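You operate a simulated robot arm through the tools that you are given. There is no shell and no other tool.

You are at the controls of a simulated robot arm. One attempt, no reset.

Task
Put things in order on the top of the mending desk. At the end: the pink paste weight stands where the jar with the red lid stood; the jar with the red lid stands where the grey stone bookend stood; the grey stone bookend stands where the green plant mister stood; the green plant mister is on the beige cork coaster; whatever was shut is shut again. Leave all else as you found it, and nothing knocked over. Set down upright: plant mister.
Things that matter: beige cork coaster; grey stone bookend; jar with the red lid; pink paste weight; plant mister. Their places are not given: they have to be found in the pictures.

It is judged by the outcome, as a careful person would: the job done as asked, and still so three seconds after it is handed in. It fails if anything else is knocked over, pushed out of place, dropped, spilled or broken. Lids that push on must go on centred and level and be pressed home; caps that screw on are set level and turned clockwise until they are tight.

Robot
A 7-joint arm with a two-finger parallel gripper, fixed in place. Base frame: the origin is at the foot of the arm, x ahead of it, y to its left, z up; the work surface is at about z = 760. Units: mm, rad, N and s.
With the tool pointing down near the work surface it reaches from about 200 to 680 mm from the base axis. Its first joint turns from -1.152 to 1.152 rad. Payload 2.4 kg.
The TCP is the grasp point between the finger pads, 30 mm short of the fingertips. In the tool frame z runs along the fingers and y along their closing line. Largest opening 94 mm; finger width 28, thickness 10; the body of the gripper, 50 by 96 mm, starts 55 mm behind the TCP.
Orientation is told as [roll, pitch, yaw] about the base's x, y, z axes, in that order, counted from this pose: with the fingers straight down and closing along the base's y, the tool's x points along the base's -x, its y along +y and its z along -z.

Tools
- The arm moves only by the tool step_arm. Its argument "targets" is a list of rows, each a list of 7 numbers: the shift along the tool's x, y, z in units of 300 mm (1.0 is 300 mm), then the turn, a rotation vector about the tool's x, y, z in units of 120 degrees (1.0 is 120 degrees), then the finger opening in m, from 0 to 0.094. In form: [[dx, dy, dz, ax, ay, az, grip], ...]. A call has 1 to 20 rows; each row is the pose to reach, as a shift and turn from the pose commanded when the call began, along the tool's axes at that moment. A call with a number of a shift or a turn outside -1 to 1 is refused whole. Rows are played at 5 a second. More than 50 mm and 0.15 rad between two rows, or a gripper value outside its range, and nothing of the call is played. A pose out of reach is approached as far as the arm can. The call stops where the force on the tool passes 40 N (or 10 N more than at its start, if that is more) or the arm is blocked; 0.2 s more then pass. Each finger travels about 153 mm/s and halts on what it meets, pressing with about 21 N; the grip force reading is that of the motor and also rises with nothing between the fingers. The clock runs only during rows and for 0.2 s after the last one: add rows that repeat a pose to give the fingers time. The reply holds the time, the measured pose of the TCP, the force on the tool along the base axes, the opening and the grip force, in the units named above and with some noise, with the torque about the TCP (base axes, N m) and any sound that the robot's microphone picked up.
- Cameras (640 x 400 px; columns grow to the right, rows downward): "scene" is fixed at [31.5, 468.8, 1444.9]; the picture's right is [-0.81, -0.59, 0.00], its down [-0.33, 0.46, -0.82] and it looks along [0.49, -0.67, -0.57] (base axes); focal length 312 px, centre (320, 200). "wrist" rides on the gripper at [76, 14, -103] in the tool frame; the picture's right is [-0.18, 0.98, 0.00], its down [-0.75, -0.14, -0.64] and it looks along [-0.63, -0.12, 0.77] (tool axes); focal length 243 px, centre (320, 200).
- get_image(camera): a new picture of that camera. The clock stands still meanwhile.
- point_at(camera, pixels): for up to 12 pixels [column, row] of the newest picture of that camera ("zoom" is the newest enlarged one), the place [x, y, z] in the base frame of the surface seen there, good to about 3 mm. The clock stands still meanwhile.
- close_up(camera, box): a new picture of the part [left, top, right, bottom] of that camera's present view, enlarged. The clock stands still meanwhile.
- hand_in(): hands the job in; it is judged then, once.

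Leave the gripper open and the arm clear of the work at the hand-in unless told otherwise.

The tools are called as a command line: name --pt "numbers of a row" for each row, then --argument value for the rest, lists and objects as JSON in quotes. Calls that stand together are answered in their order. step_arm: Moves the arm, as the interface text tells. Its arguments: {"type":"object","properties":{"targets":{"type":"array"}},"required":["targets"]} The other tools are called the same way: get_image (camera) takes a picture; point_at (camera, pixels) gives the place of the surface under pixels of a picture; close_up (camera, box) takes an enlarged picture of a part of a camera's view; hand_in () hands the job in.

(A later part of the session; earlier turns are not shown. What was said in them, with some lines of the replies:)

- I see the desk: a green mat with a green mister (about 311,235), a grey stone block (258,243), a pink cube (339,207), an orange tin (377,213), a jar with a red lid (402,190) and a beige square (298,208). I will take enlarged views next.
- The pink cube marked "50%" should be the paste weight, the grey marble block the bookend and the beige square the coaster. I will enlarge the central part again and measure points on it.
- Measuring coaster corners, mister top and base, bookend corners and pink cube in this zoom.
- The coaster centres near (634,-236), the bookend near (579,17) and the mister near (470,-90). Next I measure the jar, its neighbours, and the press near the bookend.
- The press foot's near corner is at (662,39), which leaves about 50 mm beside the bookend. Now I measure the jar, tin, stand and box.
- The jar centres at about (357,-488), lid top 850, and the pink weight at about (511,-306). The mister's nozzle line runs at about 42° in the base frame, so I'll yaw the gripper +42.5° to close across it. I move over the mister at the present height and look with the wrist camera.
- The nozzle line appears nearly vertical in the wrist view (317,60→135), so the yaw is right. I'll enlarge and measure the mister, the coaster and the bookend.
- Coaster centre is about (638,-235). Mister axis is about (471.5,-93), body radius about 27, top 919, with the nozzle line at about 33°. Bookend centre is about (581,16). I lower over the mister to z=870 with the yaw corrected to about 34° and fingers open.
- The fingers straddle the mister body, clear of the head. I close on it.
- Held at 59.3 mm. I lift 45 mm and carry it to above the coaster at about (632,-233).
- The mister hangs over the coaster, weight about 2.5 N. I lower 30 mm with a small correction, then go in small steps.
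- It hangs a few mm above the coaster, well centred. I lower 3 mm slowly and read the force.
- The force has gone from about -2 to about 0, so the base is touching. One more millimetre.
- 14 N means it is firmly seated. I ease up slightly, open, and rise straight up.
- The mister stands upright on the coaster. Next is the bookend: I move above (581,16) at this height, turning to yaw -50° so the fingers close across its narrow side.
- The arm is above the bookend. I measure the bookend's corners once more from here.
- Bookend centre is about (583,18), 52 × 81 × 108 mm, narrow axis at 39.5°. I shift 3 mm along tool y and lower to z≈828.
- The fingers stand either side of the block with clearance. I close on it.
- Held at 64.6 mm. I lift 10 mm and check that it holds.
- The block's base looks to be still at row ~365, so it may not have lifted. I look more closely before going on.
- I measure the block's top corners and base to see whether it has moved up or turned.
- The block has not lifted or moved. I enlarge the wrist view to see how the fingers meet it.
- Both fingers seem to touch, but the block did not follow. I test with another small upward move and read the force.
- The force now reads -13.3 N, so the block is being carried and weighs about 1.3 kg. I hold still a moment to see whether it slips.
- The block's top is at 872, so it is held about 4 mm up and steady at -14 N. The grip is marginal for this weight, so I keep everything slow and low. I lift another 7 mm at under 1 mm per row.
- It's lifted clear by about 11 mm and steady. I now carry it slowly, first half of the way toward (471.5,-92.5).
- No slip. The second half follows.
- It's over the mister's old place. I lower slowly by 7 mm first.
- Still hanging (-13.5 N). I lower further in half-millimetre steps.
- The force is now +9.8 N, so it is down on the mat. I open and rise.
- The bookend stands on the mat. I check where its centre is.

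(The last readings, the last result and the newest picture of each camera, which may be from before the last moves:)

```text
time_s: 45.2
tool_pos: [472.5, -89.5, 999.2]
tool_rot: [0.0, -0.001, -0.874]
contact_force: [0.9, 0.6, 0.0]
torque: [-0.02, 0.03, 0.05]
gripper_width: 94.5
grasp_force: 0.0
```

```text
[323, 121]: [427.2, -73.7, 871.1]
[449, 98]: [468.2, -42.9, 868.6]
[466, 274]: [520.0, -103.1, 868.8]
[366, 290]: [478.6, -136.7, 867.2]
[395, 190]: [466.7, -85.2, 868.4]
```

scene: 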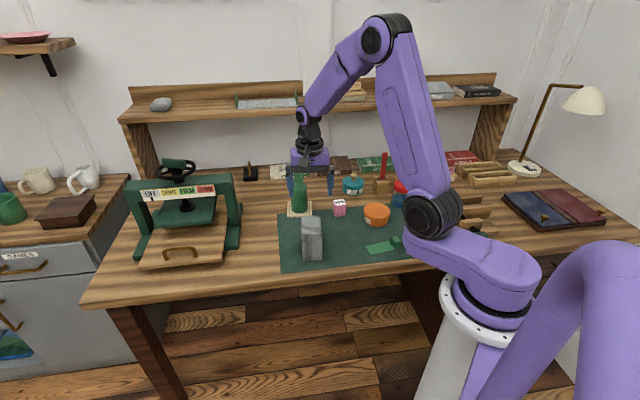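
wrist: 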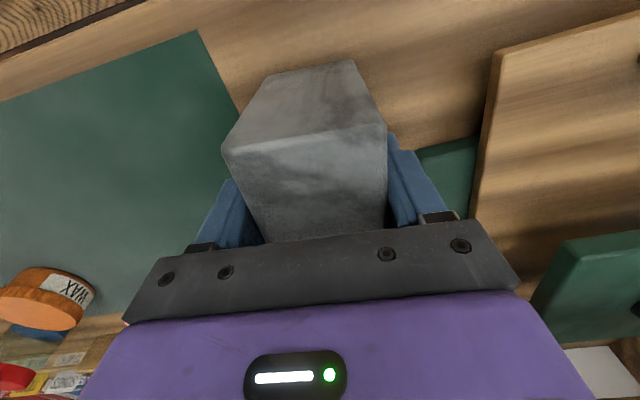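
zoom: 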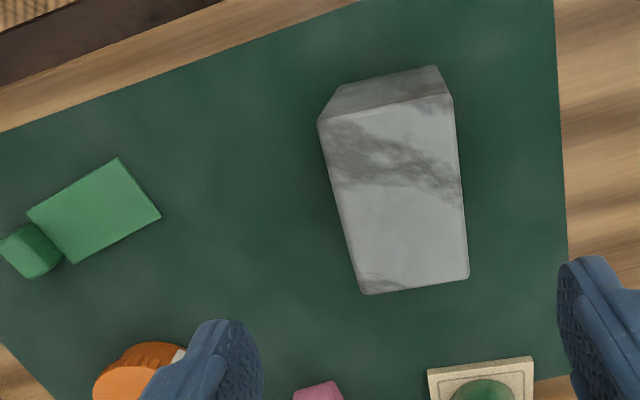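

The bookend centre reads about (473,-90), within a few mm of the mister's old spot. Now the jar. I swing toward (357,-488) in two halves, turning to yaw 0 first.

step_arm --pt "-0.035 -0.052 0 0 0 -0.038 0.094" --pt "-0.07 -0.104 0 0 0 -0.076 0.094" --pt "-0.105 -0.156 0 0 0 -0.114 0.094" --pt "-0.14 -0.208 0 0 0 -0.152 0.094" --pt "-0.175 -0.26 0 0 0 -0.19 0.094" --pt "-0.21 -0.313 0 0 0 -0.228 0.094" --pt "-0.245 -0.365 0 0 0 -0.266 0.094" --pt "-0.28 -0.417 0 0 0 -0.304 0.094" --pt "-0.315 -0.469 0 0 0 -0.342 0.094" --pt "-0.35 -0.521 0 0 0 -0.38 0.094" --pt "-0.385 -0.573 0 0 0 -0.4175 0.094" --pt "-0.385 -0.573 0 0 0 -0.4175 0.094"

get_image --camera "wrist"

```text
time_s: 47.8
tool_pos: [414.7, -288.3, 999.8]
tool_rot: [0.001, 0.001, 0.002]
contact_force: [-0.5, 0.2, 0.1]
torque: [-0.01, 0.0, -0.02]
gripper_width: 94.1
grasp_force: 0.2
```

```text
taken
```

wrist: 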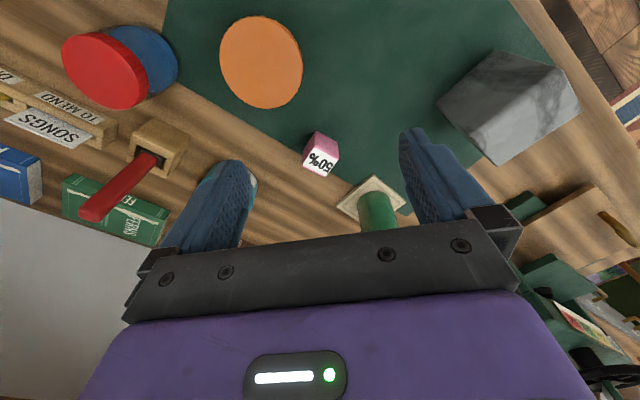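

From here I measure the jar's lid rim, the red tool's top, the stand and the card box.

close_up --camera "wrist" --box '[0, 10, 320, 230]'

```text
1.82 times, centred on (160, 120) of wrist
```

zoom: 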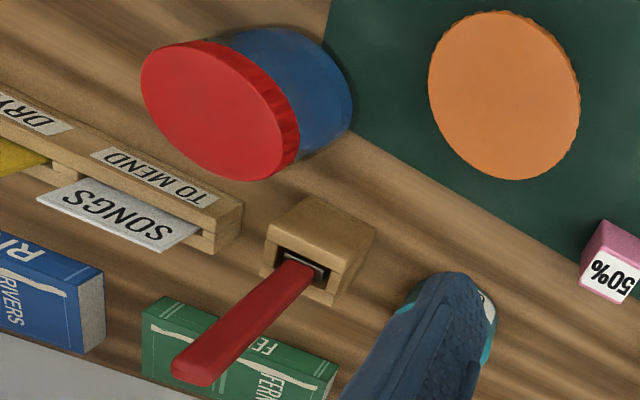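

point_at --camera "zoom" --pixels '[[145, 75], [240, 172], [195, 48], [275, 125], [180, 150], [212, 108], [190, 372], [185, 345], [370, 230], [300, 200], [240, 215], [265, 270]]'

point_at --camera "zoom" --pixels '[[585, 285], [632, 298], [638, 270], [605, 245], [600, 225], [348, 95], [300, 35], [330, 140], [250, 30], [275, 160], [610, 275], [500, 95]]'

```text
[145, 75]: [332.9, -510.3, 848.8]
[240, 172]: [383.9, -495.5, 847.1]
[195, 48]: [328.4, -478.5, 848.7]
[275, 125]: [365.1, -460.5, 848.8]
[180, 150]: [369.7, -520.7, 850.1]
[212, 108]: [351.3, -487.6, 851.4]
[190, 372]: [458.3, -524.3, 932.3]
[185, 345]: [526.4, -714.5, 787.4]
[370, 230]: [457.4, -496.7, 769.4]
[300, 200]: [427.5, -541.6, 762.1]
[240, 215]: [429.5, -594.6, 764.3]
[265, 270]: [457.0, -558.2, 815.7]
```

```text
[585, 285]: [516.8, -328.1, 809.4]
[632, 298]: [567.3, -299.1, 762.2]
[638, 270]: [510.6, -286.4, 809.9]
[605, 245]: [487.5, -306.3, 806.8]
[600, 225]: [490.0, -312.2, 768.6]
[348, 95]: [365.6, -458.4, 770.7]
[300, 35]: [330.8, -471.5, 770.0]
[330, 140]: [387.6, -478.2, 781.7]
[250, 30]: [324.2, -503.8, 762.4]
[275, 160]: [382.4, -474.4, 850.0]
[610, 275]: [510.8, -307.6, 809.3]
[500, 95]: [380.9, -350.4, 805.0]
```

The lid's circle centres on (356.5,-490.5), radius about 31. The red tool stands at (458,-524) with its top at 932, which is clear. I move above the jar at this height.

step_arm --pt "0.018 -0.061 0 0 0 0 0.094" --pt "0.035 -0.122 0 0 0 0 0.094" --pt "0.053 -0.184 0 0 0 0 0.094" --pt "0.07 -0.245 0 0 0 0 0.094" --pt "0.088 -0.306 0 0 0 0 0.094" --pt "0.105 -0.367 0 0 0 0 0.094" --pt "0.123 -0.428 0 0 0 0 0.094" --pt "0.14 -0.489 0 0 0 0 0.094" --pt "0.158 -0.551 0 0 0 0 0.094" --pt "0.175 -0.612 0 0 0 0 0.094" --pt "0.193 -0.673 0 0 0 0 0.094" --pt "0.193 -0.673 0 0 0 0 0.094"

get_image --camera "wrist"

get_image --camera "scene"

```text
time_s: 50.4
tool_pos: [356.8, -492.7, 998.2]
tool_rot: [0.001, 0.0, 0.0]
contact_force: [-0.8, -0.2, -0.4]
torque: [0.01, -0.04, -0.01]
gripper_width: 94.1
grasp_force: 0.1
```

```text
taken
```

wrist: 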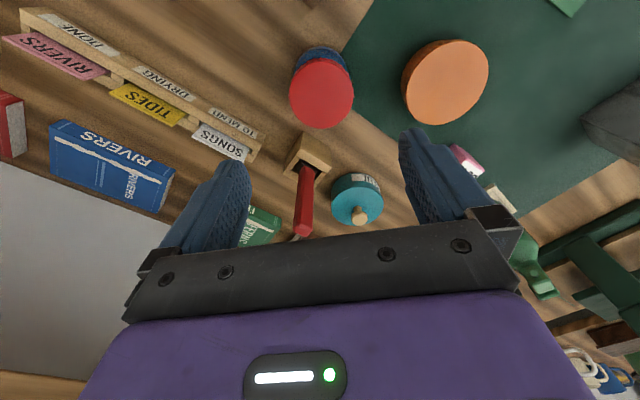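

```text
taken
```

scene: 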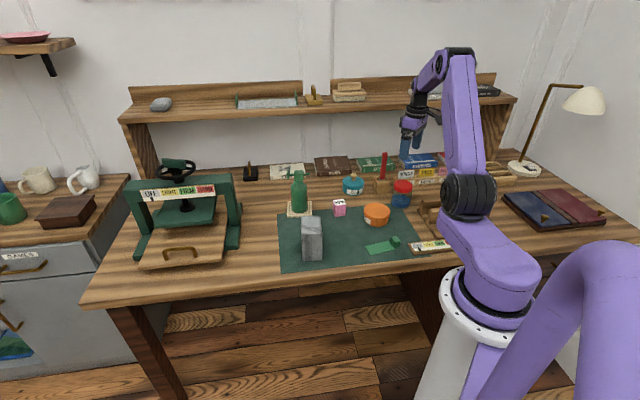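

I check the lid's rim once more from directly above.

close_up --camera "wrist" --box '[250, 30, 410, 130]'

```text
4.00 times, centred on (330, 80) of wrist
```

zoom: 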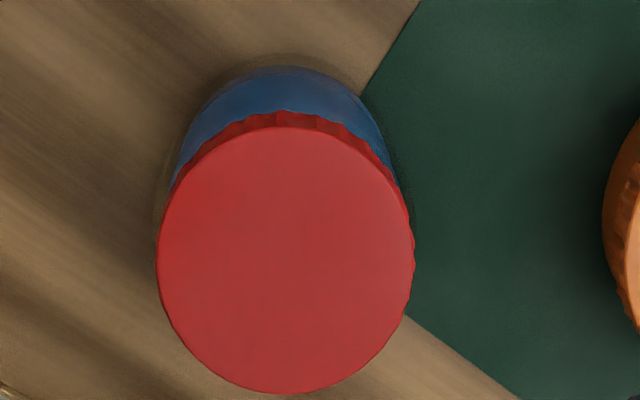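

point_at --camera "zoom" --pixels '[[160, 255], [408, 245], [285, 130], [280, 388], [285, 260], [285, 75], [195, 180], [375, 180], [185, 355], [375, 345]]'

```text
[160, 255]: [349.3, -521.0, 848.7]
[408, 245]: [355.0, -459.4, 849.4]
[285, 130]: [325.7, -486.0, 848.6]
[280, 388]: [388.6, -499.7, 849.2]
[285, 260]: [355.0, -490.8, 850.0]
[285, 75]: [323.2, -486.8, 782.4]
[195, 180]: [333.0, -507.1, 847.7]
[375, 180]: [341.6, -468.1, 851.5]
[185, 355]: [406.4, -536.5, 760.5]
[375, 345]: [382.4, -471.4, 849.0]
```

Lid centre is (356.5,-491), diameter about 63, and the fingers leave about 15 mm each side. I lower to z≈803.

step_arm --pt "0 0.002 0.06 0 0 0 0.094" --pt "0 0.003 0.13 0 0 0 0.094" --pt "0 0.003 0.2 0 0 0 0.094" --pt "0 0.003 0.27 0 0 0 0.094" --pt "0 0.003 0.34 0 0 0 0.094" --pt "0 0.003 0.4 0 0 0 0.094" --pt "0 0.003 0.45 0 0 0 0.094" --pt "0 0.003 0.5 0 0 0 0.094" --pt "0 0.003 0.55 0 0 0 0.094" --pt "0 0.003 0.59 0 0 0 0.094" --pt "0 0.003 0.62 0 0 0 0.094" --pt "0 0.003 0.64 0 0 0 0.094" --pt "0 0.003 0.65 0 0 0 0.094" --pt "0 0.003 0.65 0 0 0 0.094"

get_image --camera "wrist"

close_up --camera "scene" --box '[350, 140, 460, 225]'

```text
time_s: 53.4
tool_pos: [356.2, -492.2, 804.7]
tool_rot: [0.001, 0.0, 0.0]
contact_force: [0.2, 0.0, -0.1]
torque: [-0.02, -0.06, -0.03]
gripper_width: 93.9
grasp_force: 0.1
```

```text
taken
```

wrist: 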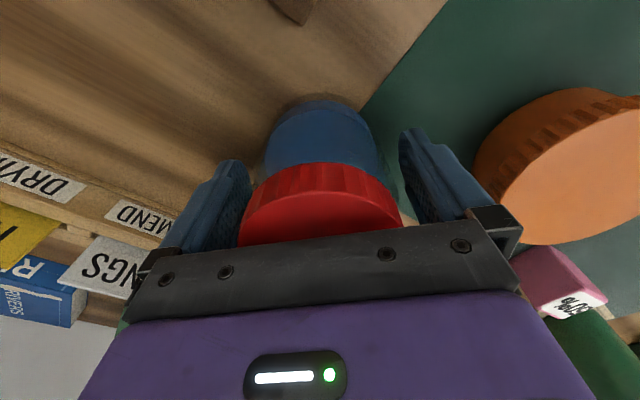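

```text
4.71 times, centred on (405, 182) of scene
```

zoom: 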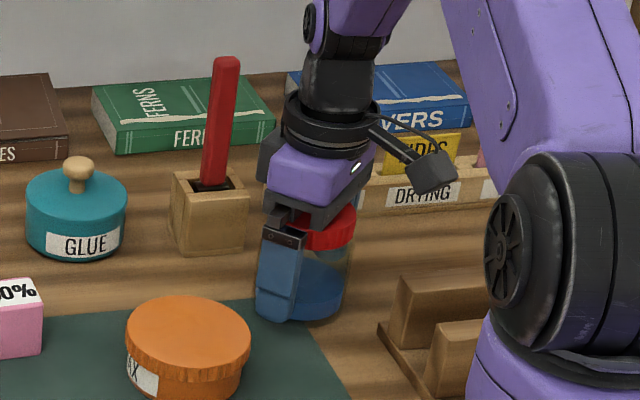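

The jar lies between the fingers. I close gently on its body.

step_arm --pt "0 0 0 0 0 0 0.08" --pt "0 0 0 0 0 0 0.07" --pt "0 0 0 0 0 0 0.062" --pt "0 0 0 0 0 0 0.05" --pt "0 0 0 0 0 0 0.04" --pt "0 0 0 0 0 0 0.04"

close_up --camera "wrist" --box '[180, 80, 460, 260]'

```text
time_s: 54.8
tool_pos: [356.7, -492.7, 804.4]
tool_rot: [0.002, 0.001, -0.001]
contact_force: [0.7, 1.9, 0.4]
torque: [0.04, 0.0, 0.04]
gripper_width: 71.4
grasp_force: 21.8
```

```text
2.22 times, centred on (320, 170) of wrist
```

zoom: 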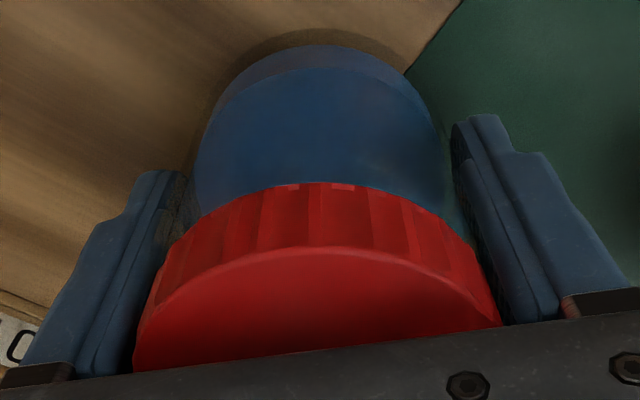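

Held, reading 71.4 mm. I lift slowly and check.

step_arm --pt "0 0 -0.002 0 0 0 0.04" --pt "0 0 -0.005 0 0 0 0.04" --pt "0 0 -0.009 0 0 0 0.04" --pt "0 0 -0.014 0 0 0 0.04" --pt "0 0 -0.02 0 0 0 0.04" --pt "0 0 -0.027 0 0 0 0.04" --pt "0 0 -0.033 0 0 0 0.04" --pt "0 0 -0.033 0 0 0 0.04"

close_up --camera "scene" --box '[350, 140, 460, 225]'

close_up --camera "wrist" --box '[180, 80, 460, 260]'

```text
time_s: 56.6
tool_pos: [356.1, -492.4, 812.7]
tool_rot: [0.0, 0.0, 0.0]
contact_force: [0.4, -0.7, -1.4]
torque: [0.01, 0.01, -0.01]
gripper_width: 71.2
grasp_force: 21.4
```

```text
4.71 times, centred on (405, 182) of scene
```

zoom: 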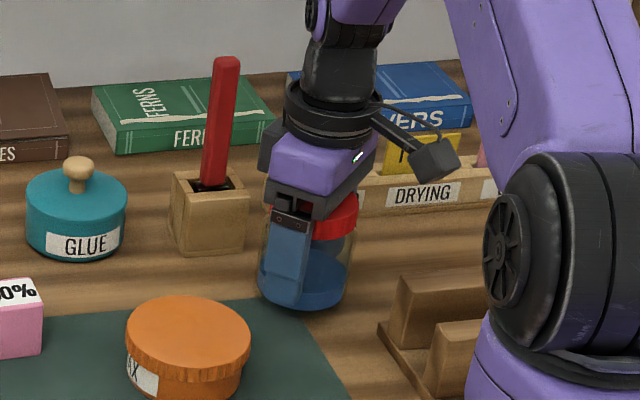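

```text
2.22 times, centred on (320, 170) of wrist
```

zoom: 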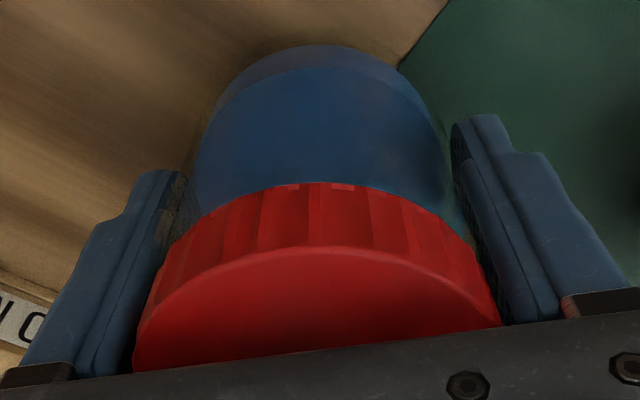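

The jar is up, held by the glass below the lid. I raise it straight to z≈950 so its base will clear the bookend's top.

step_arm --pt "0 0 -0.02 0 0 0 0.04" --pt "0 0 -0.05 0 0 0 0.04" --pt "0 0 -0.09 0 0 0 0.04" --pt "0 0 -0.13 0 0 0 0.04" --pt "0 0 -0.17 0 0 0 0.04" --pt "0 0 -0.21 0 0 0 0.04" --pt "0 0 -0.25 0 0 0 0.04" --pt "0 0 -0.29 0 0 0 0.04" --pt "0 0 -0.33 0 0 0 0.04" --pt "0 0 -0.37 0 0 0 0.04" --pt "0 0 -0.41 0 0 0 0.04" --pt "0 0 -0.44 0 0 0 0.04" --pt "0 0 -0.46 0 0 0 0.04" --pt "0 0 -0.46 0 0 0 0.04"

get_image --camera "scene"

```text
time_s: 59.6
tool_pos: [356.4, -491.2, 952.1]
tool_rot: [0.001, 0.0, 0.001]
contact_force: [0.3, -0.2, -1.2]
torque: [0.01, -0.02, -0.01]
gripper_width: 71.2
grasp_force: 20.4
```

```text
taken
```

scene: 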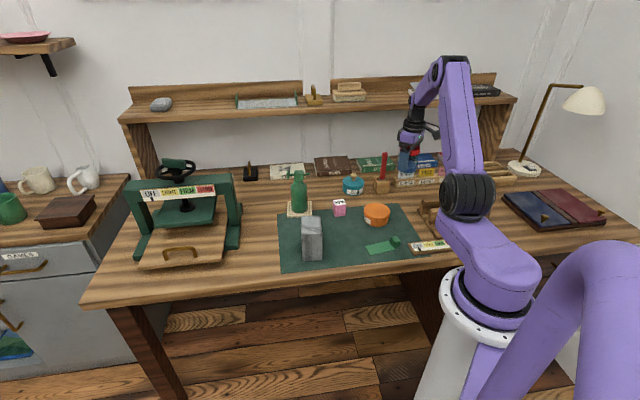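

Steady. I carry it the first half of the way toward the bookend's old place (583,17.5).

step_arm --pt "-0.009 0.02 0 0 0 0 0.04" --pt "-0.027 0.06 0 0 0 0 0.04" --pt "-0.05 0.112 0 0 0 0 0.04" --pt "-0.075 0.168 0 0 0 0 0.04" --pt "-0.1 0.225 0 0 0 0 0.04" --pt "-0.125 0.281 0 0 0 0 0.04" --pt "-0.15 0.337 0 0 0 0 0.04" --pt "-0.175 0.394 0 0 0 0 0.04" --pt "-0.2 0.45 0 0 0 0 0.04" --pt "-0.225 0.506 0 0 0 0 0.04" --pt "-0.25 0.562 0 0 0 0 0.04" --pt "-0.275 0.618 0 0 0 0 0.04" --pt "-0.3 0.675 0 0 0 0 0.04" --pt "-0.325 0.731 0 0 0 0 0.04" --pt "-0.347 0.78 0 0 0 0 0.04" --pt "-0.365 0.821 0 0 0 0 0.04" --pt "-0.375 0.843 0 0 0 0 0.04" --pt "-0.378 0.849 0 0 0 0 0.04" --pt "-0.378 0.849 0 0 0 0 0.04"

get_image --camera "scene"

```text
time_s: 63.6
tool_pos: [471.3, -235.7, 951.5]
tool_rot: [0.002, -0.002, 0.0]
contact_force: [-0.7, 0.2, -1.1]
torque: [0.03, 0.02, -0.03]
gripper_width: 71.0
grasp_force: 21.3
```

```text
taken
```

scene: 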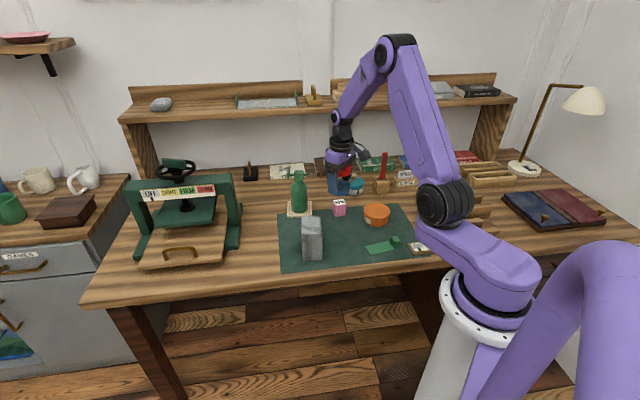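

Still held. I carry it the second half.

step_arm --pt "-0.009 0.02 0 0 0 0 0.04" --pt "-0.027 0.06 0 0 0 0 0.04" --pt "-0.05 0.112 0 0 0 0 0.04" --pt "-0.075 0.168 0 0 0 0 0.04" --pt "-0.099 0.225 0 0 0 0 0.04" --pt "-0.124 0.281 0 0 0 0 0.04" --pt "-0.149 0.337 0 0 0 0 0.04" --pt "-0.174 0.394 0 0 0 0 0.04" --pt "-0.199 0.45 0 0 0 0 0.04" --pt "-0.224 0.506 0 0 0 0 0.04" --pt "-0.249 0.562 0 0 0 0 0.04" --pt "-0.274 0.618 0 0 0 0 0.04" --pt "-0.298 0.675 0 0 0 0 0.04" --pt "-0.323 0.731 0 0 0 0 0.04" --pt "-0.345 0.78 0 0 0 0 0.04" --pt "-0.361 0.818 0 0 0 0 0.04" --pt "-0.37 0.838 0 0 0 0 0.04" --pt "-0.373 0.844 0 0 0 0 0.04" --pt "-0.373 0.844 0 0 0 0 0.04"

get_image --camera "wrist"

close_up --camera "scene" --box '[180, 140, 350, 275]'

```text
time_s: 67.6
tool_pos: [579.3, 16.9, 951.2]
tool_rot: [0.0, 0.001, 0.0]
contact_force: [0.0, 0.1, -1.1]
torque: [0.02, -0.01, -0.02]
gripper_width: 70.8
grasp_force: 21.1
```

```text
taken
```

wrist: 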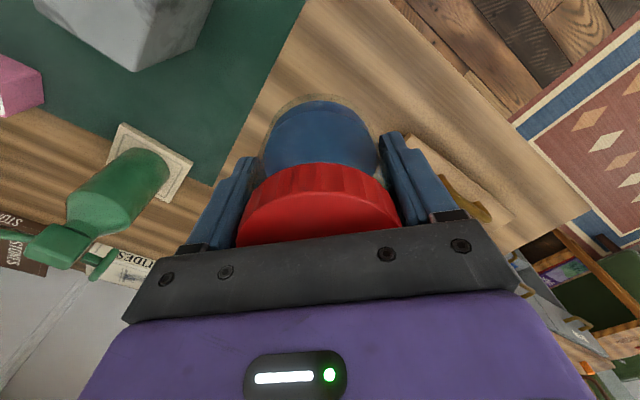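

```text
2.96 times, centred on (265, 208) of scene
```

zoom: 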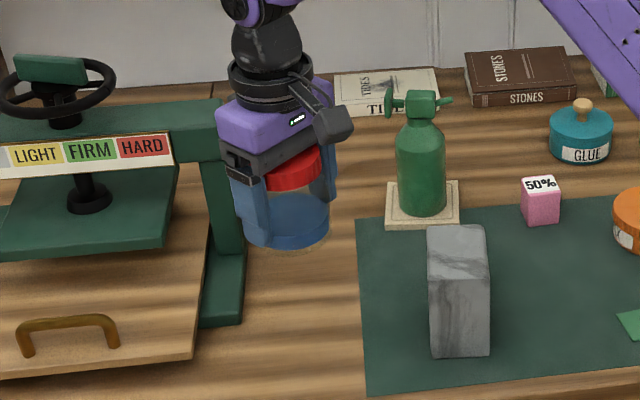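

Over the bookend's old place, clear of the press and the mister. I lower to a few mm above the desk.

step_arm --pt "-0.003 0 0.02 0 0 0 0.04" --pt "-0.006 0 0.06 0 0 0 0.04" --pt "-0.006 0 0.11 0 0 0 0.04" --pt "-0.006 0 0.16 0 0 0 0.04" --pt "-0.006 0 0.21 0 0 0 0.04" --pt "-0.006 0 0.26 0 0 0 0.04" --pt "-0.006 0 0.31 0 0 0 0.04" --pt "-0.006 0 0.36 0 0 0 0.04" --pt "-0.006 0 0.4 0 0 0 0.04" --pt "-0.006 0 0.435 0 0 0 0.04" --pt "-0.006 0 0.46 0 0 0 0.04" --pt "-0.006 0 0.475 0 0 0 0.04" --pt "-0.006 0 0.475 0 0 0 0.04"

close_up --camera "scene" --box '[200, 190, 310, 275]'

```text
time_s: 70.4
tool_pos: [584.4, 16.0, 808.9]
tool_rot: [0.0, 0.001, 0.0]
contact_force: [0.1, 0.2, -1.4]
torque: [-0.02, -0.01, 0.01]
gripper_width: 71.0
grasp_force: 21.0
```

```text
4.71 times, centred on (255, 232) of scene
```

zoom: 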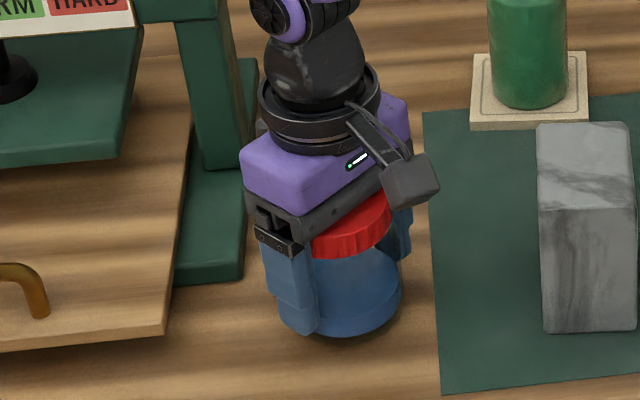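

A few mm to go. I lower slowly and read the force.

step_arm --pt "0 0 0.003 0 0 0 0.04" --pt "0 0 0.006 0 0 0 0.04" --pt "0 0 0.009 0 0 0 0.04" --pt "0 0 0.011 0 0 0 0.04" --pt "0 0 0.011 0 0 0 0.04"

```text
time_s: 71.6
tool_pos: [584.1, 16.2, 805.7]
tool_rot: [-0.001, -0.002, -0.001]
contact_force: [0.8, -1.0, -1.1]
torque: [0.02, 0.01, 0.01]
gripper_width: 70.9
grasp_force: 21.1
```

step_arm --pt "0 0 0.002 0 0 0 0.04" --pt "0 0 0.004 0 0 0 0.04" --pt "0 0 0.004 0 0 0 0.04"

```text
time_s: 72.4
tool_pos: [583.7, 15.5, 804.7]
tool_rot: [-0.001, 0.001, 0.001]
contact_force: [0.3, -0.8, -1.1]
torque: [0.02, -0.01, -0.01]
gripper_width: 70.7
grasp_force: 21.4
```

step_arm --pt "0 0 0.002 0 0 0 0.04" --pt "0 0 0.004 0 0 0 0.04" --pt "0 0 0.004 0 0 0 0.04"

```text
time_s: 73.2
tool_pos: [582.5, 16.1, 803.5]
tool_rot: [0.001, 0.0, 0.0]
contact_force: [-2.2, 0.0, 2.6]
torque: [0.03, 0.08, 0.0]
gripper_width: 70.8
grasp_force: 20.6
```

+2.6 N, so the base is touching. I open and rise straight up.

step_arm --pt "0 0 0.001 0 0 0 0.04" --pt "0 0 0.001 0 0 0 0.073" --pt "0 0 0.001 0 0 0 0.08" --pt "0 0 0.001 0 0 0 0.09" --pt "0 0 0.001 0 0 0 0.094" --pt "0 0 -0.02 0 0 0 0.094" --pt "0 0 -0.06 0 0 0 0.094" --pt "0 0 -0.11 0 0 0 0.094" --pt "0 0 -0.18 0 0 0 0.094" --pt "0 0 -0.26 0 0 0 0.094" --pt "0 0 -0.35 0 0 0 0.094" --pt "0 0 -0.45 0 0 0 0.094" --pt "0 0 -0.55 0 0 0 0.094" --pt "0 0 -0.62 0 0 0 0.094" --pt "0 0 -0.653 0 0 0 0.094"

get_image --camera "wrist"

close_up --camera "scene" --box '[200, 170, 340, 275]'

```text
time_s: 76.4
tool_pos: [581.7, 17.5, 999.1]
tool_rot: [0.0, 0.0, 0.001]
contact_force: [-1.5, 0.4, -0.2]
torque: [0.0, -0.01, 0.0]
gripper_width: 94.1
grasp_force: 0.1
```

```text
taken
```

wrist: 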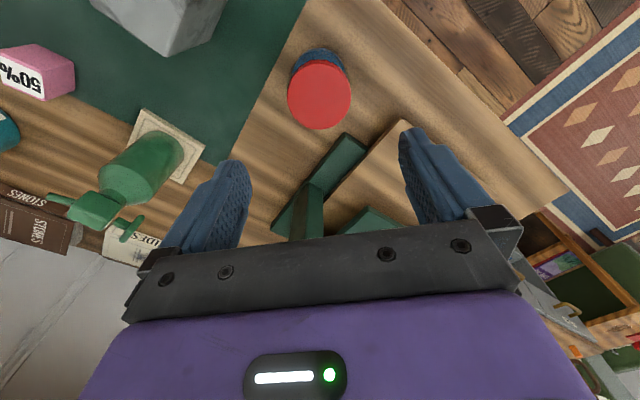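

```text
3.81 times, centred on (270, 222) of scene
```

zoom: 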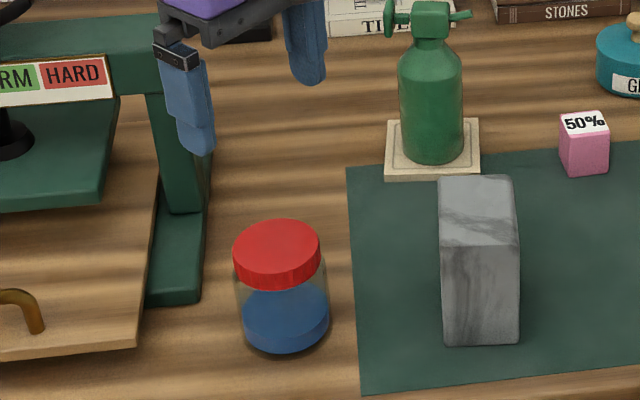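

The jar stands upright with its lid on. Last is the pink weight: I go toward (511,-307) in two moves, turning to yaw -50°.

step_arm --pt "0.012 -0.054 0 0 0 0.035 0.094" --pt "0.024 -0.108 0 0 0 0.07 0.094" --pt "0.036 -0.163 0 0 0 0.104 0.094" --pt "0.047 -0.217 0 0 0 0.139 0.094" --pt "0.059 -0.271 0 0 0 0.174 0.094" --pt "0.071 -0.325 0 0 0 0.209 0.094" --pt "0.083 -0.379 0 0 0 0.243 0.094" --pt "0.095 -0.433 0 0 0 0.278 0.094" --pt "0.107 -0.488 0 0 0 0.313 0.094" --pt "0.118 -0.542 0 0 0 0.348 0.094" --pt "0.13 -0.596 0 0 0 0.382 0.094" --pt "0.142 -0.65 0 0 0 0.417 0.094" --pt "0.142 -0.65 0 0 0 0.417 0.094"

step_arm --pt "-0.034 -0.044 0 0 0 0 0.094" --pt "-0.068 -0.088 0 0 0 0 0.094" --pt "-0.102 -0.132 0 0 0 0 0.094" --pt "-0.135 -0.175 0 0 0 0 0.094" --pt "-0.169 -0.219 0 0 0 0 0.094" --pt "-0.203 -0.263 0 0 0 0 0.094" --pt "-0.237 -0.307 0 0 0 0 0.094" --pt "-0.27 -0.35 0 0 0 0 0.094" --pt "-0.27 -0.35 0 0 0 0 0.094"

get_image --camera "wrist"

```text
time_s: 79.2
tool_pos: [540.0, -177.8, 999.0]
tool_rot: [0.0, 0.0, -0.874]
contact_force: [-0.1, -0.2, 0.6]
torque: [-0.02, -0.01, 0.01]
gripper_width: 93.7
grasp_force: 0.1
```

```text
time_s: 81.2
tool_pos: [510.8, -308.2, 999.3]
tool_rot: [0.001, -0.001, -0.873]
contact_force: [0.1, 0.1, 0.2]
torque: [0.01, -0.03, 0.03]
gripper_width: 94.0
grasp_force: 0.1
```

```text
taken
```

wrist: 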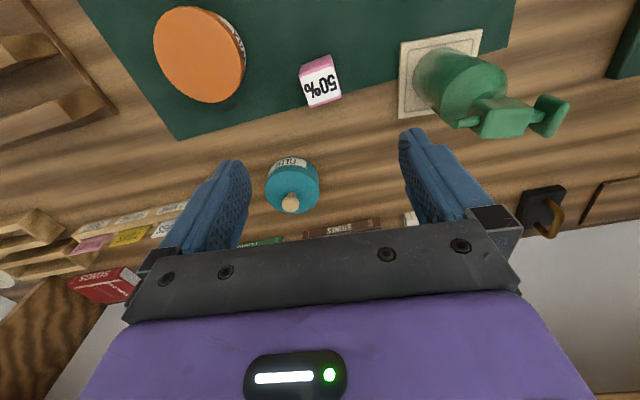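

close_up --camera "wrist" --box '[280, 40, 360, 120]'

```text
5.00 times, centred on (320, 80) of wrist
```

zoom: 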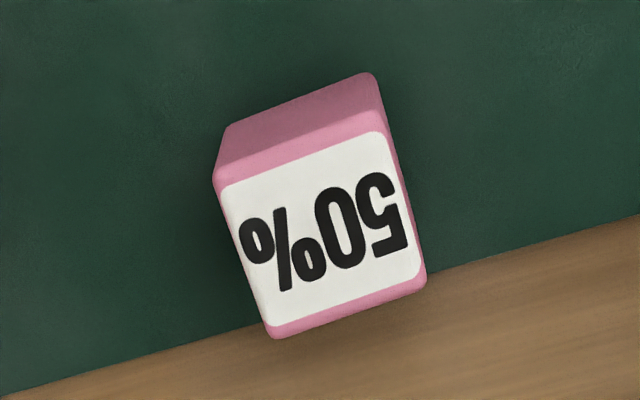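

The pink weight and its corners show clearly, so I measure them.

point_at --camera "zoom" --pixels '[[218, 180], [383, 120], [422, 282], [276, 334], [320, 230], [225, 190], [380, 135], [412, 275], [280, 322], [230, 130], [365, 78], [400, 170]]'

```text
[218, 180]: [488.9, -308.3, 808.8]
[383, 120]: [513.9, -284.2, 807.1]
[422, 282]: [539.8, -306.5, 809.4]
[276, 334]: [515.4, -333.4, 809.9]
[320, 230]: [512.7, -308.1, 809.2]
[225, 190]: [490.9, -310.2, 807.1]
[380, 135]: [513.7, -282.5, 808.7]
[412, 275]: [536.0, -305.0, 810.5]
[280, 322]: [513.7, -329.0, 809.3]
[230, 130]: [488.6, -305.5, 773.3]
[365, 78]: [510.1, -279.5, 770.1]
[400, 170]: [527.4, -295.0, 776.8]
```

Centre is about (513.5,-307.5), 35 mm square, 49 mm tall, edges at about 47°. I correct the yaw by 7° and lower to z≈798, tips about 6 mm above the mat.

step_arm --pt "-0.003 0.003 0.06 0 0 -0.03 0.094" --pt "-0.005 0.006 0.13 0 0 -0.058 0.094" --pt "-0.005 0.006 0.2 0 0 -0.058 0.094" --pt "-0.005 0.006 0.27 0 0 -0.058 0.094" --pt "-0.005 0.006 0.34 0 0 -0.058 0.094" --pt "-0.005 0.006 0.41 0 0 -0.058 0.094" --pt "-0.005 0.006 0.47 0 0 -0.058 0.094" --pt "-0.005 0.006 0.53 0 0 -0.058 0.094" --pt "-0.005 0.006 0.58 0 0 -0.058 0.094" --pt "-0.005 0.006 0.62 0 0 -0.058 0.094" --pt "-0.005 0.006 0.65 0 0 -0.058 0.094" --pt "-0.005 0.006 0.67 0 0 -0.058 0.094" --pt "-0.005 0.006 0.67 0 0 -0.058 0.094"

close_up --camera "wrist" --box '[180, 60, 460, 260]'

close_up --camera "scene" --box '[290, 150, 400, 240]'

```text
time_s: 84.0
tool_pos: [513.4, -308.4, 798.4]
tool_rot: [0.0, 0.0, -0.75]
contact_force: [0.0, -0.6, 0.3]
torque: [-0.02, -0.06, 0.04]
gripper_width: 94.1
grasp_force: 0.1
```

```text
2.00 times, centred on (320, 160) of wrist
```

zoom: 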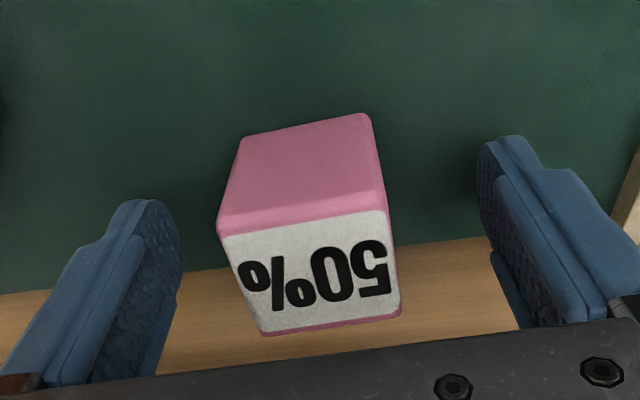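

```text
4.44 times, centred on (345, 195) of scene
```

zoom: 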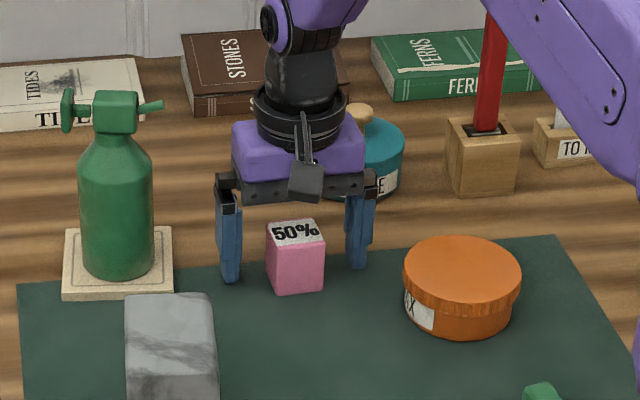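

The weight is centred between the fingers. I close.

step_arm --pt "0 0 0 0 0 0 0.07" --pt "0 0 0 0 0 0 0.055" --pt "0 0 0 0 0 0 0.042" --pt "0 0 0 0 0 0 0.03" --pt "0 0 0 0 0 0 0.0" --pt "0 0 0 0 0 0 0.0" --pt "0 0 0 0 0 0 0.0"

step_arm --pt "0 0 -0.002 0 0 0 0.0" --pt "0 0 -0.004 0 0 0 0.0" --pt "0 0 -0.006 0 0 0 0.0" --pt "0 0 -0.009 0 0 0 0.0" --pt "0 0 -0.013 0 0 0 0.0" --pt "0 0 -0.013 0 0 0 0.0"

close_up --camera "scene" --box '[290, 150, 400, 240]'

```text
time_s: 85.6
tool_pos: [514.9, -307.7, 798.3]
tool_rot: [0.0, -0.001, -0.751]
contact_force: [-0.7, -1.0, 1.2]
torque: [0.05, -0.01, 0.06]
gripper_width: 44.0
grasp_force: 20.9
```

```text
time_s: 87.0
tool_pos: [514.7, -308.6, 801.8]
tool_rot: [-0.001, 0.001, -0.75]
contact_force: [0.9, 0.4, -2.6]
torque: [-0.02, 0.02, -0.01]
gripper_width: 44.1
grasp_force: 20.7
```

```text
4.44 times, centred on (345, 195) of scene
```

zoom: 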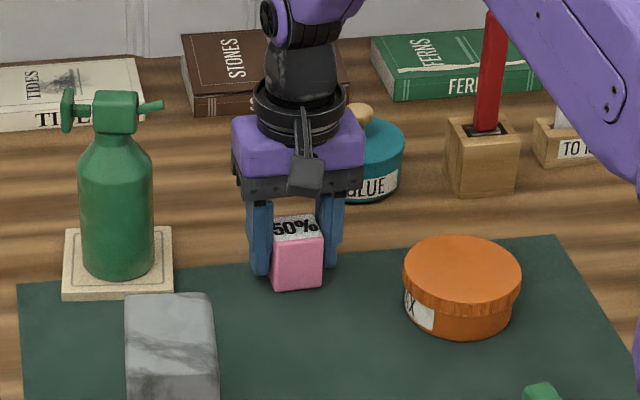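

It's lifted, weighing about 2.6 N. I raise it to about z=958 to pass over everything.

step_arm --pt "0 0 -0.015 0 0 0 0.0" --pt "0 0 -0.04 0 0 0 0.0" --pt "0 0 -0.08 0 0 0 0.0" --pt "0 0 -0.12 0 0 0 0.0" --pt "0 0 -0.16 0 0 0 0.0" --pt "0 0 -0.21 0 0 0 0.0" --pt "0 0 -0.26 0 0 0 0.0" --pt "0 0 -0.31 0 0 0 0.0" --pt "0 0 -0.36 0 0 0 0.0" --pt "0 0 -0.41 0 0 0 0.0" --pt "0 0 -0.46 0 0 0 0.0" --pt "0 0 -0.5 0 0 0 0.0" --pt "0 0 -0.52 0 0 0 0.0" --pt "0 0 -0.52 0 0 0 0.0"

```text
time_s: 90.0
tool_pos: [515.8, -306.5, 958.3]
tool_rot: [0.0, 0.0, -0.751]
contact_force: [-0.3, 0.5, -1.4]
torque: [0.01, -0.02, 0.02]
gripper_width: 43.8
grasp_force: 21.1
```

I carry it toward the jar's old place (356.5,-491).

step_arm --pt "-0.001 -0.02 0 0 0 0 0.0" --pt "-0.002 -0.06 0 0 0 0 0.0" --pt "-0.004 -0.115 0 0 0 0 0.0" --pt "-0.006 -0.17 0 0 0 0 0.0" --pt "-0.008 -0.225 0 0 0 0 0.0" --pt "-0.01 -0.28 0 0 0 0 0.0" --pt "-0.012 -0.335 0 0 0 0 0.0" --pt "-0.014 -0.39 0 0 0 0 0.0" --pt "-0.017 -0.445 0 0 0 0 0.0" --pt "-0.019 -0.5 0 0 0 0 0.0" --pt "-0.021 -0.555 0 0 0 0 0.0" --pt "-0.023 -0.61 0 0 0 0 0.0" --pt "-0.025 -0.665 0 0 0 0 0.0" --pt "-0.027 -0.715 0 0 0 0 0.0" --pt "-0.028 -0.76 0 0 0 0 0.0" --pt "-0.03 -0.79 0 0 0 0 0.0" --pt "-0.03 -0.805 0 0 0 0 0.0" --pt "-0.03 -0.805 0 0 0 0 0.0"

get_image --camera "wrist"

close_up --camera "scene" --box '[330, 110, 480, 225]'

```text
time_s: 93.8
tool_pos: [355.9, -491.1, 958.6]
tool_rot: [0.0, 0.0, -0.751]
contact_force: [0.2, -0.4, -1.5]
torque: [0.0, 0.03, 0.02]
gripper_width: 44.3
grasp_force: 21.0
```

```text
taken
```

wrist: 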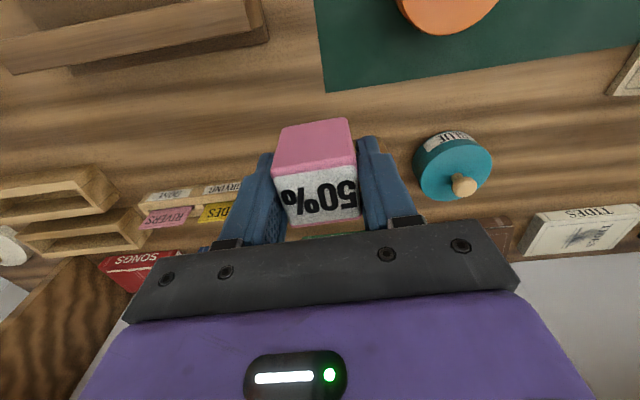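

```text
3.48 times, centred on (405, 168) of scene
```

zoom: 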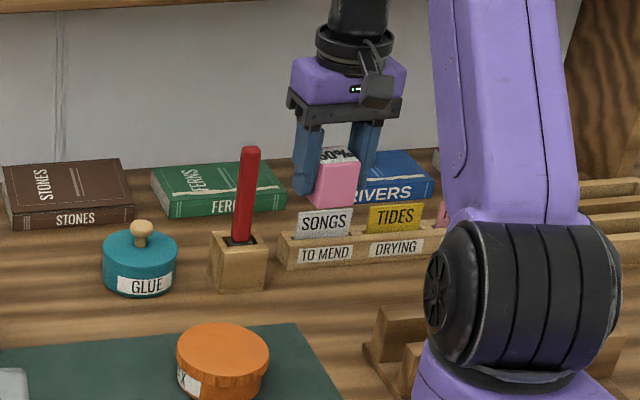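

Above the jar's old place. I lower to about 5 mm above the desk.

step_arm --pt "0 0 0.02 0 0 0 0.0" --pt "0 0 0.06 0 0 0 0.0" --pt "0 0 0.11 0 0 0 0.0" --pt "0 0 0.16 0 0 0 0.0" --pt "0 0 0.21 0 0 0 0.0" --pt "0 0 0.26 0 0 0 0.0" --pt "0 0 0.31 0 0 0 0.0" --pt "0 0 0.36 0 0 0 0.0" --pt "0 0 0.41 0 0 0 0.0" --pt "0 0 0.45 0 0 0 0.0" --pt "0 0 0.485 0 0 0 0.0" --pt "0 0 0.51 0 0 0 0.0" --pt "0 0 0.517 0 0 0 0.0" --pt "0 0 0.517 0 0 0 0.0"

step_arm --pt "0 0 0.003 0 0 0 0.0" --pt "0 0 0.006 0 0 0 0.0" --pt "0 0 0.009 0 0 0 0.0" --pt "0 0 0.012 0 0 0 0.0" --pt "0 0 0.012 0 0 0 0.0"

close_up --camera "scene" --box '[350, 140, 460, 225]'

```text
time_s: 96.8
tool_pos: [355.5, -490.4, 803.6]
tool_rot: [0.001, -0.001, -0.75]
contact_force: [0.9, 0.6, -1.8]
torque: [0.01, 0.01, -0.02]
gripper_width: 44.4
grasp_force: 20.8
```

```text
time_s: 98.0
tool_pos: [354.8, -490.3, 799.6]
tool_rot: [0.0, 0.0, -0.752]
contact_force: [0.4, 0.4, -2.8]
torque: [0.01, 0.01, -0.02]
gripper_width: 44.3
grasp_force: 20.5
```

```text
4.71 times, centred on (405, 182) of scene
```

zoom: 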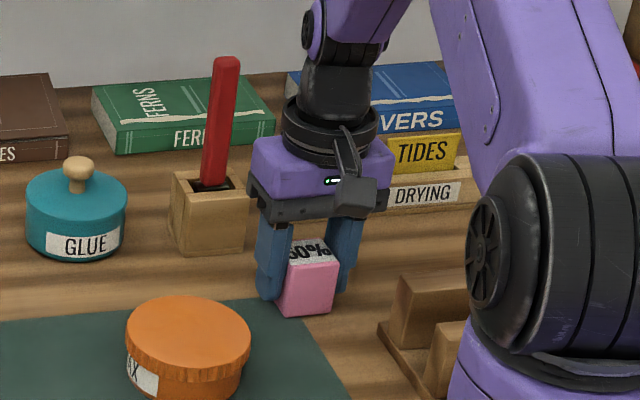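

Still hanging just above the desk. I go on in small steps.

step_arm --pt "0 0 0.002 0 0 0 0.0" --pt "0 0 0.004 0 0 0 0.0" --pt "0 0 0.005 0 0 0 0.0" --pt "0 0 0.005 0 0 0 0.0"

```text
time_s: 99.0
tool_pos: [355.5, -489.8, 798.2]
tool_rot: [0.0, 0.001, -0.751]
contact_force: [1.3, -0.2, -2.1]
torque: [0.01, 0.0, 0.01]
gripper_width: 44.2
grasp_force: 21.0
```

step_arm --pt "0 0 0.002 0 0 0 0.0" --pt "0 0 0.004 0 0 0 0.0" --pt "0 0 0.004 0 0 0 0.0"

```text
time_s: 99.8
tool_pos: [355.5, -490.8, 797.9]
tool_rot: [0.0, -0.001, -0.75]
contact_force: [-2.3, 4.7, 14.3]
torque: [0.19, 0.19, -0.03]
gripper_width: 44.2
grasp_force: 20.7
```

Seated at +14 N. I ease up slightly, open and rise.

step_arm --pt "0 0 -0.002 0 0 0 0.0" --pt "0 0 -0.002 0 0 0 0.046" --pt "0 0 -0.002 0 0 0 0.055" --pt "0 0 -0.002 0 0 0 0.07" --pt "0 0 -0.002 0 0 0 0.075" --pt "0 0 -0.03 0 0 0 0.075" --pt "0 0 -0.08 0 0 0 0.075" --pt "0 0 -0.15 0 0 0 0.075" --pt "0 0 -0.23 0 0 0 0.075" --pt "0 0 -0.32 0 0 0 0.08" --pt "0 0 -0.41 0 0 0 0.085" --pt "0 0 -0.5 0 0 0 0.09" --pt "0 0 -0.58 0 0 0 0.094" --pt "0 0 -0.65 0 0 0 0.094" --pt "0 0 -0.67 0 0 0 0.094"

get_image --camera "scene"

get_image --camera "wrist"

```text
time_s: 103.0
tool_pos: [356.6, -489.3, 999.3]
tool_rot: [0.001, 0.0, -0.75]
contact_force: [-0.1, 0.6, -0.2]
torque: [0.0, 0.0, 0.0]
gripper_width: 93.9
grasp_force: 0.1
```

```text
taken
```

scene: 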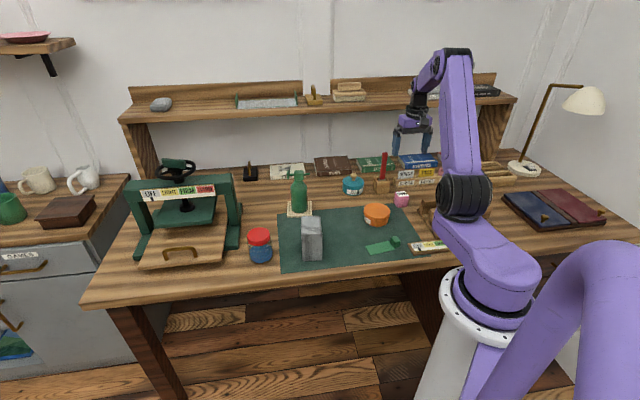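

```text
taken
```

wrist: 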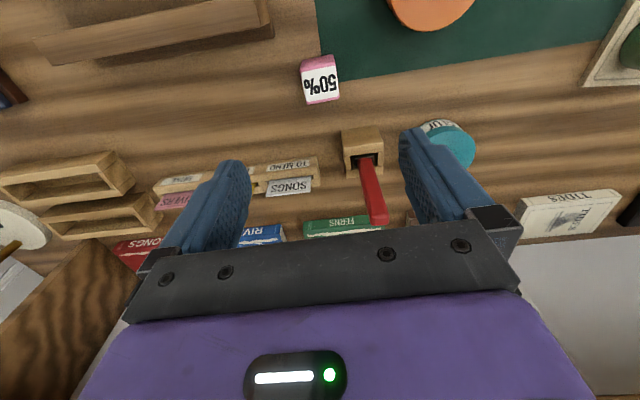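

All four stand in place. I bring the arm back to roughly its starting pose, then check everything closely.

step_arm --pt "0.049 0.04 -0.02 0 0 -0.022 0.094" --pt "0.099 0.08 -0.04 0 0 -0.045 0.094" --pt "0.148 0.12 -0.06 0 0 -0.067 0.094" --pt "0.197 0.16 -0.08 0 0 -0.09 0.094" --pt "0.247 0.2 -0.1 0 0 -0.112 0.094" --pt "0.296 0.24 -0.12 0 0 -0.134 0.094" --pt "0.345 0.28 -0.12 0 0 -0.157 0.094" --pt "0.395 0.32 -0.12 0 0 -0.179 0.094" --pt "0.444 0.36 -0.12 0 0 -0.201 0.094" --pt "0.493 0.4 -0.12 0 0 -0.224 0.094" --pt "0.542 0.44 -0.12 0 0 -0.246 0.094" --pt "0.592 0.481 -0.12 0 0 -0.269 0.094" --pt "0.641 0.521 -0.12 0 0 -0.291 0.094" --pt "0.69 0.561 -0.12 0 0 -0.313 0.094" --pt "0.74 0.601 -0.12 0 0 -0.336 0.094" --pt "0.789 0.641 -0.12 0 0 -0.358 0.094" --pt "0.789 0.641 -0.12 0 0 -0.358 0.094"

close_up --camera "scene" --box '[230, 150, 430, 275]'

get_image --camera "scene"

```text
time_s: 106.6
tool_pos: [313.9, -187.1, 1033.8]
tool_rot: [-0.001, 0.0, 0.0]
contact_force: [0.4, -0.1, -0.5]
torque: [-0.01, 0.02, 0.02]
gripper_width: 93.8
grasp_force: 0.0
```

```text
3.20 times, centred on (330, 212) of scene
```

zoom: 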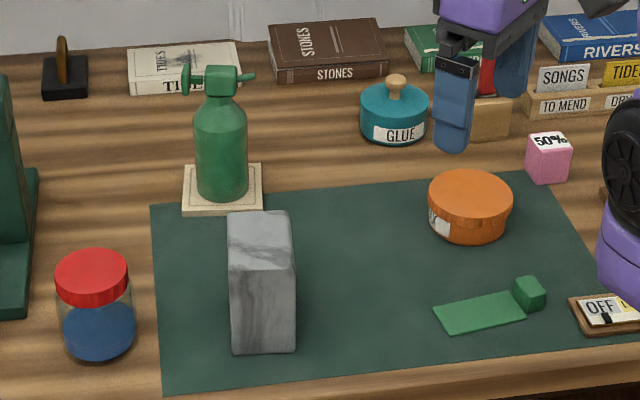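

```text
taken
```

scene: 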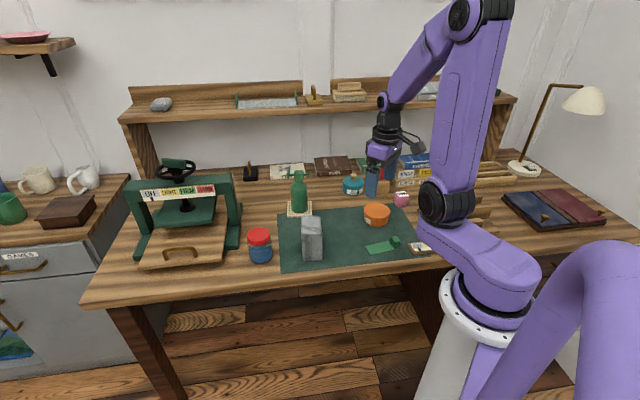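

The mister stands upright on the coaster, the bookend is where the mister was, the jar (lid on) is where the bookend was, and the pink weight is where the jar was. Everything else looks unchanged, the gripper is open and the arm is clear. I hand the job in.

hand_in

```text
The job is handed in.
```

The desk is in the order you asked for, and the job is handed in. I don't have the judging result.

| Item | Now stands |
|---|---|
| Green plant mister | Upright on the beige cork coaster |
| Grey stone bookend | Where the mister stood, within about 3 mm by measurement |
| Jar with the red lid | Where the bookend stood |
| Pink paste weight | Where the jar stood |

- **Bookend slip:** on the first lift the fingers slid up the bookend without raising it. I carried it slowly and low after that, and it did not slip again.
- **Jar:** I held it by the glass below the lid, so the lid stayed on and was not turned.
- **Which item was the paste weight:** I took it to be the pink cube marked "50%".

In the last pictures nothing else had moved or fallen. The arm is back near its starting pose with the gripper open.
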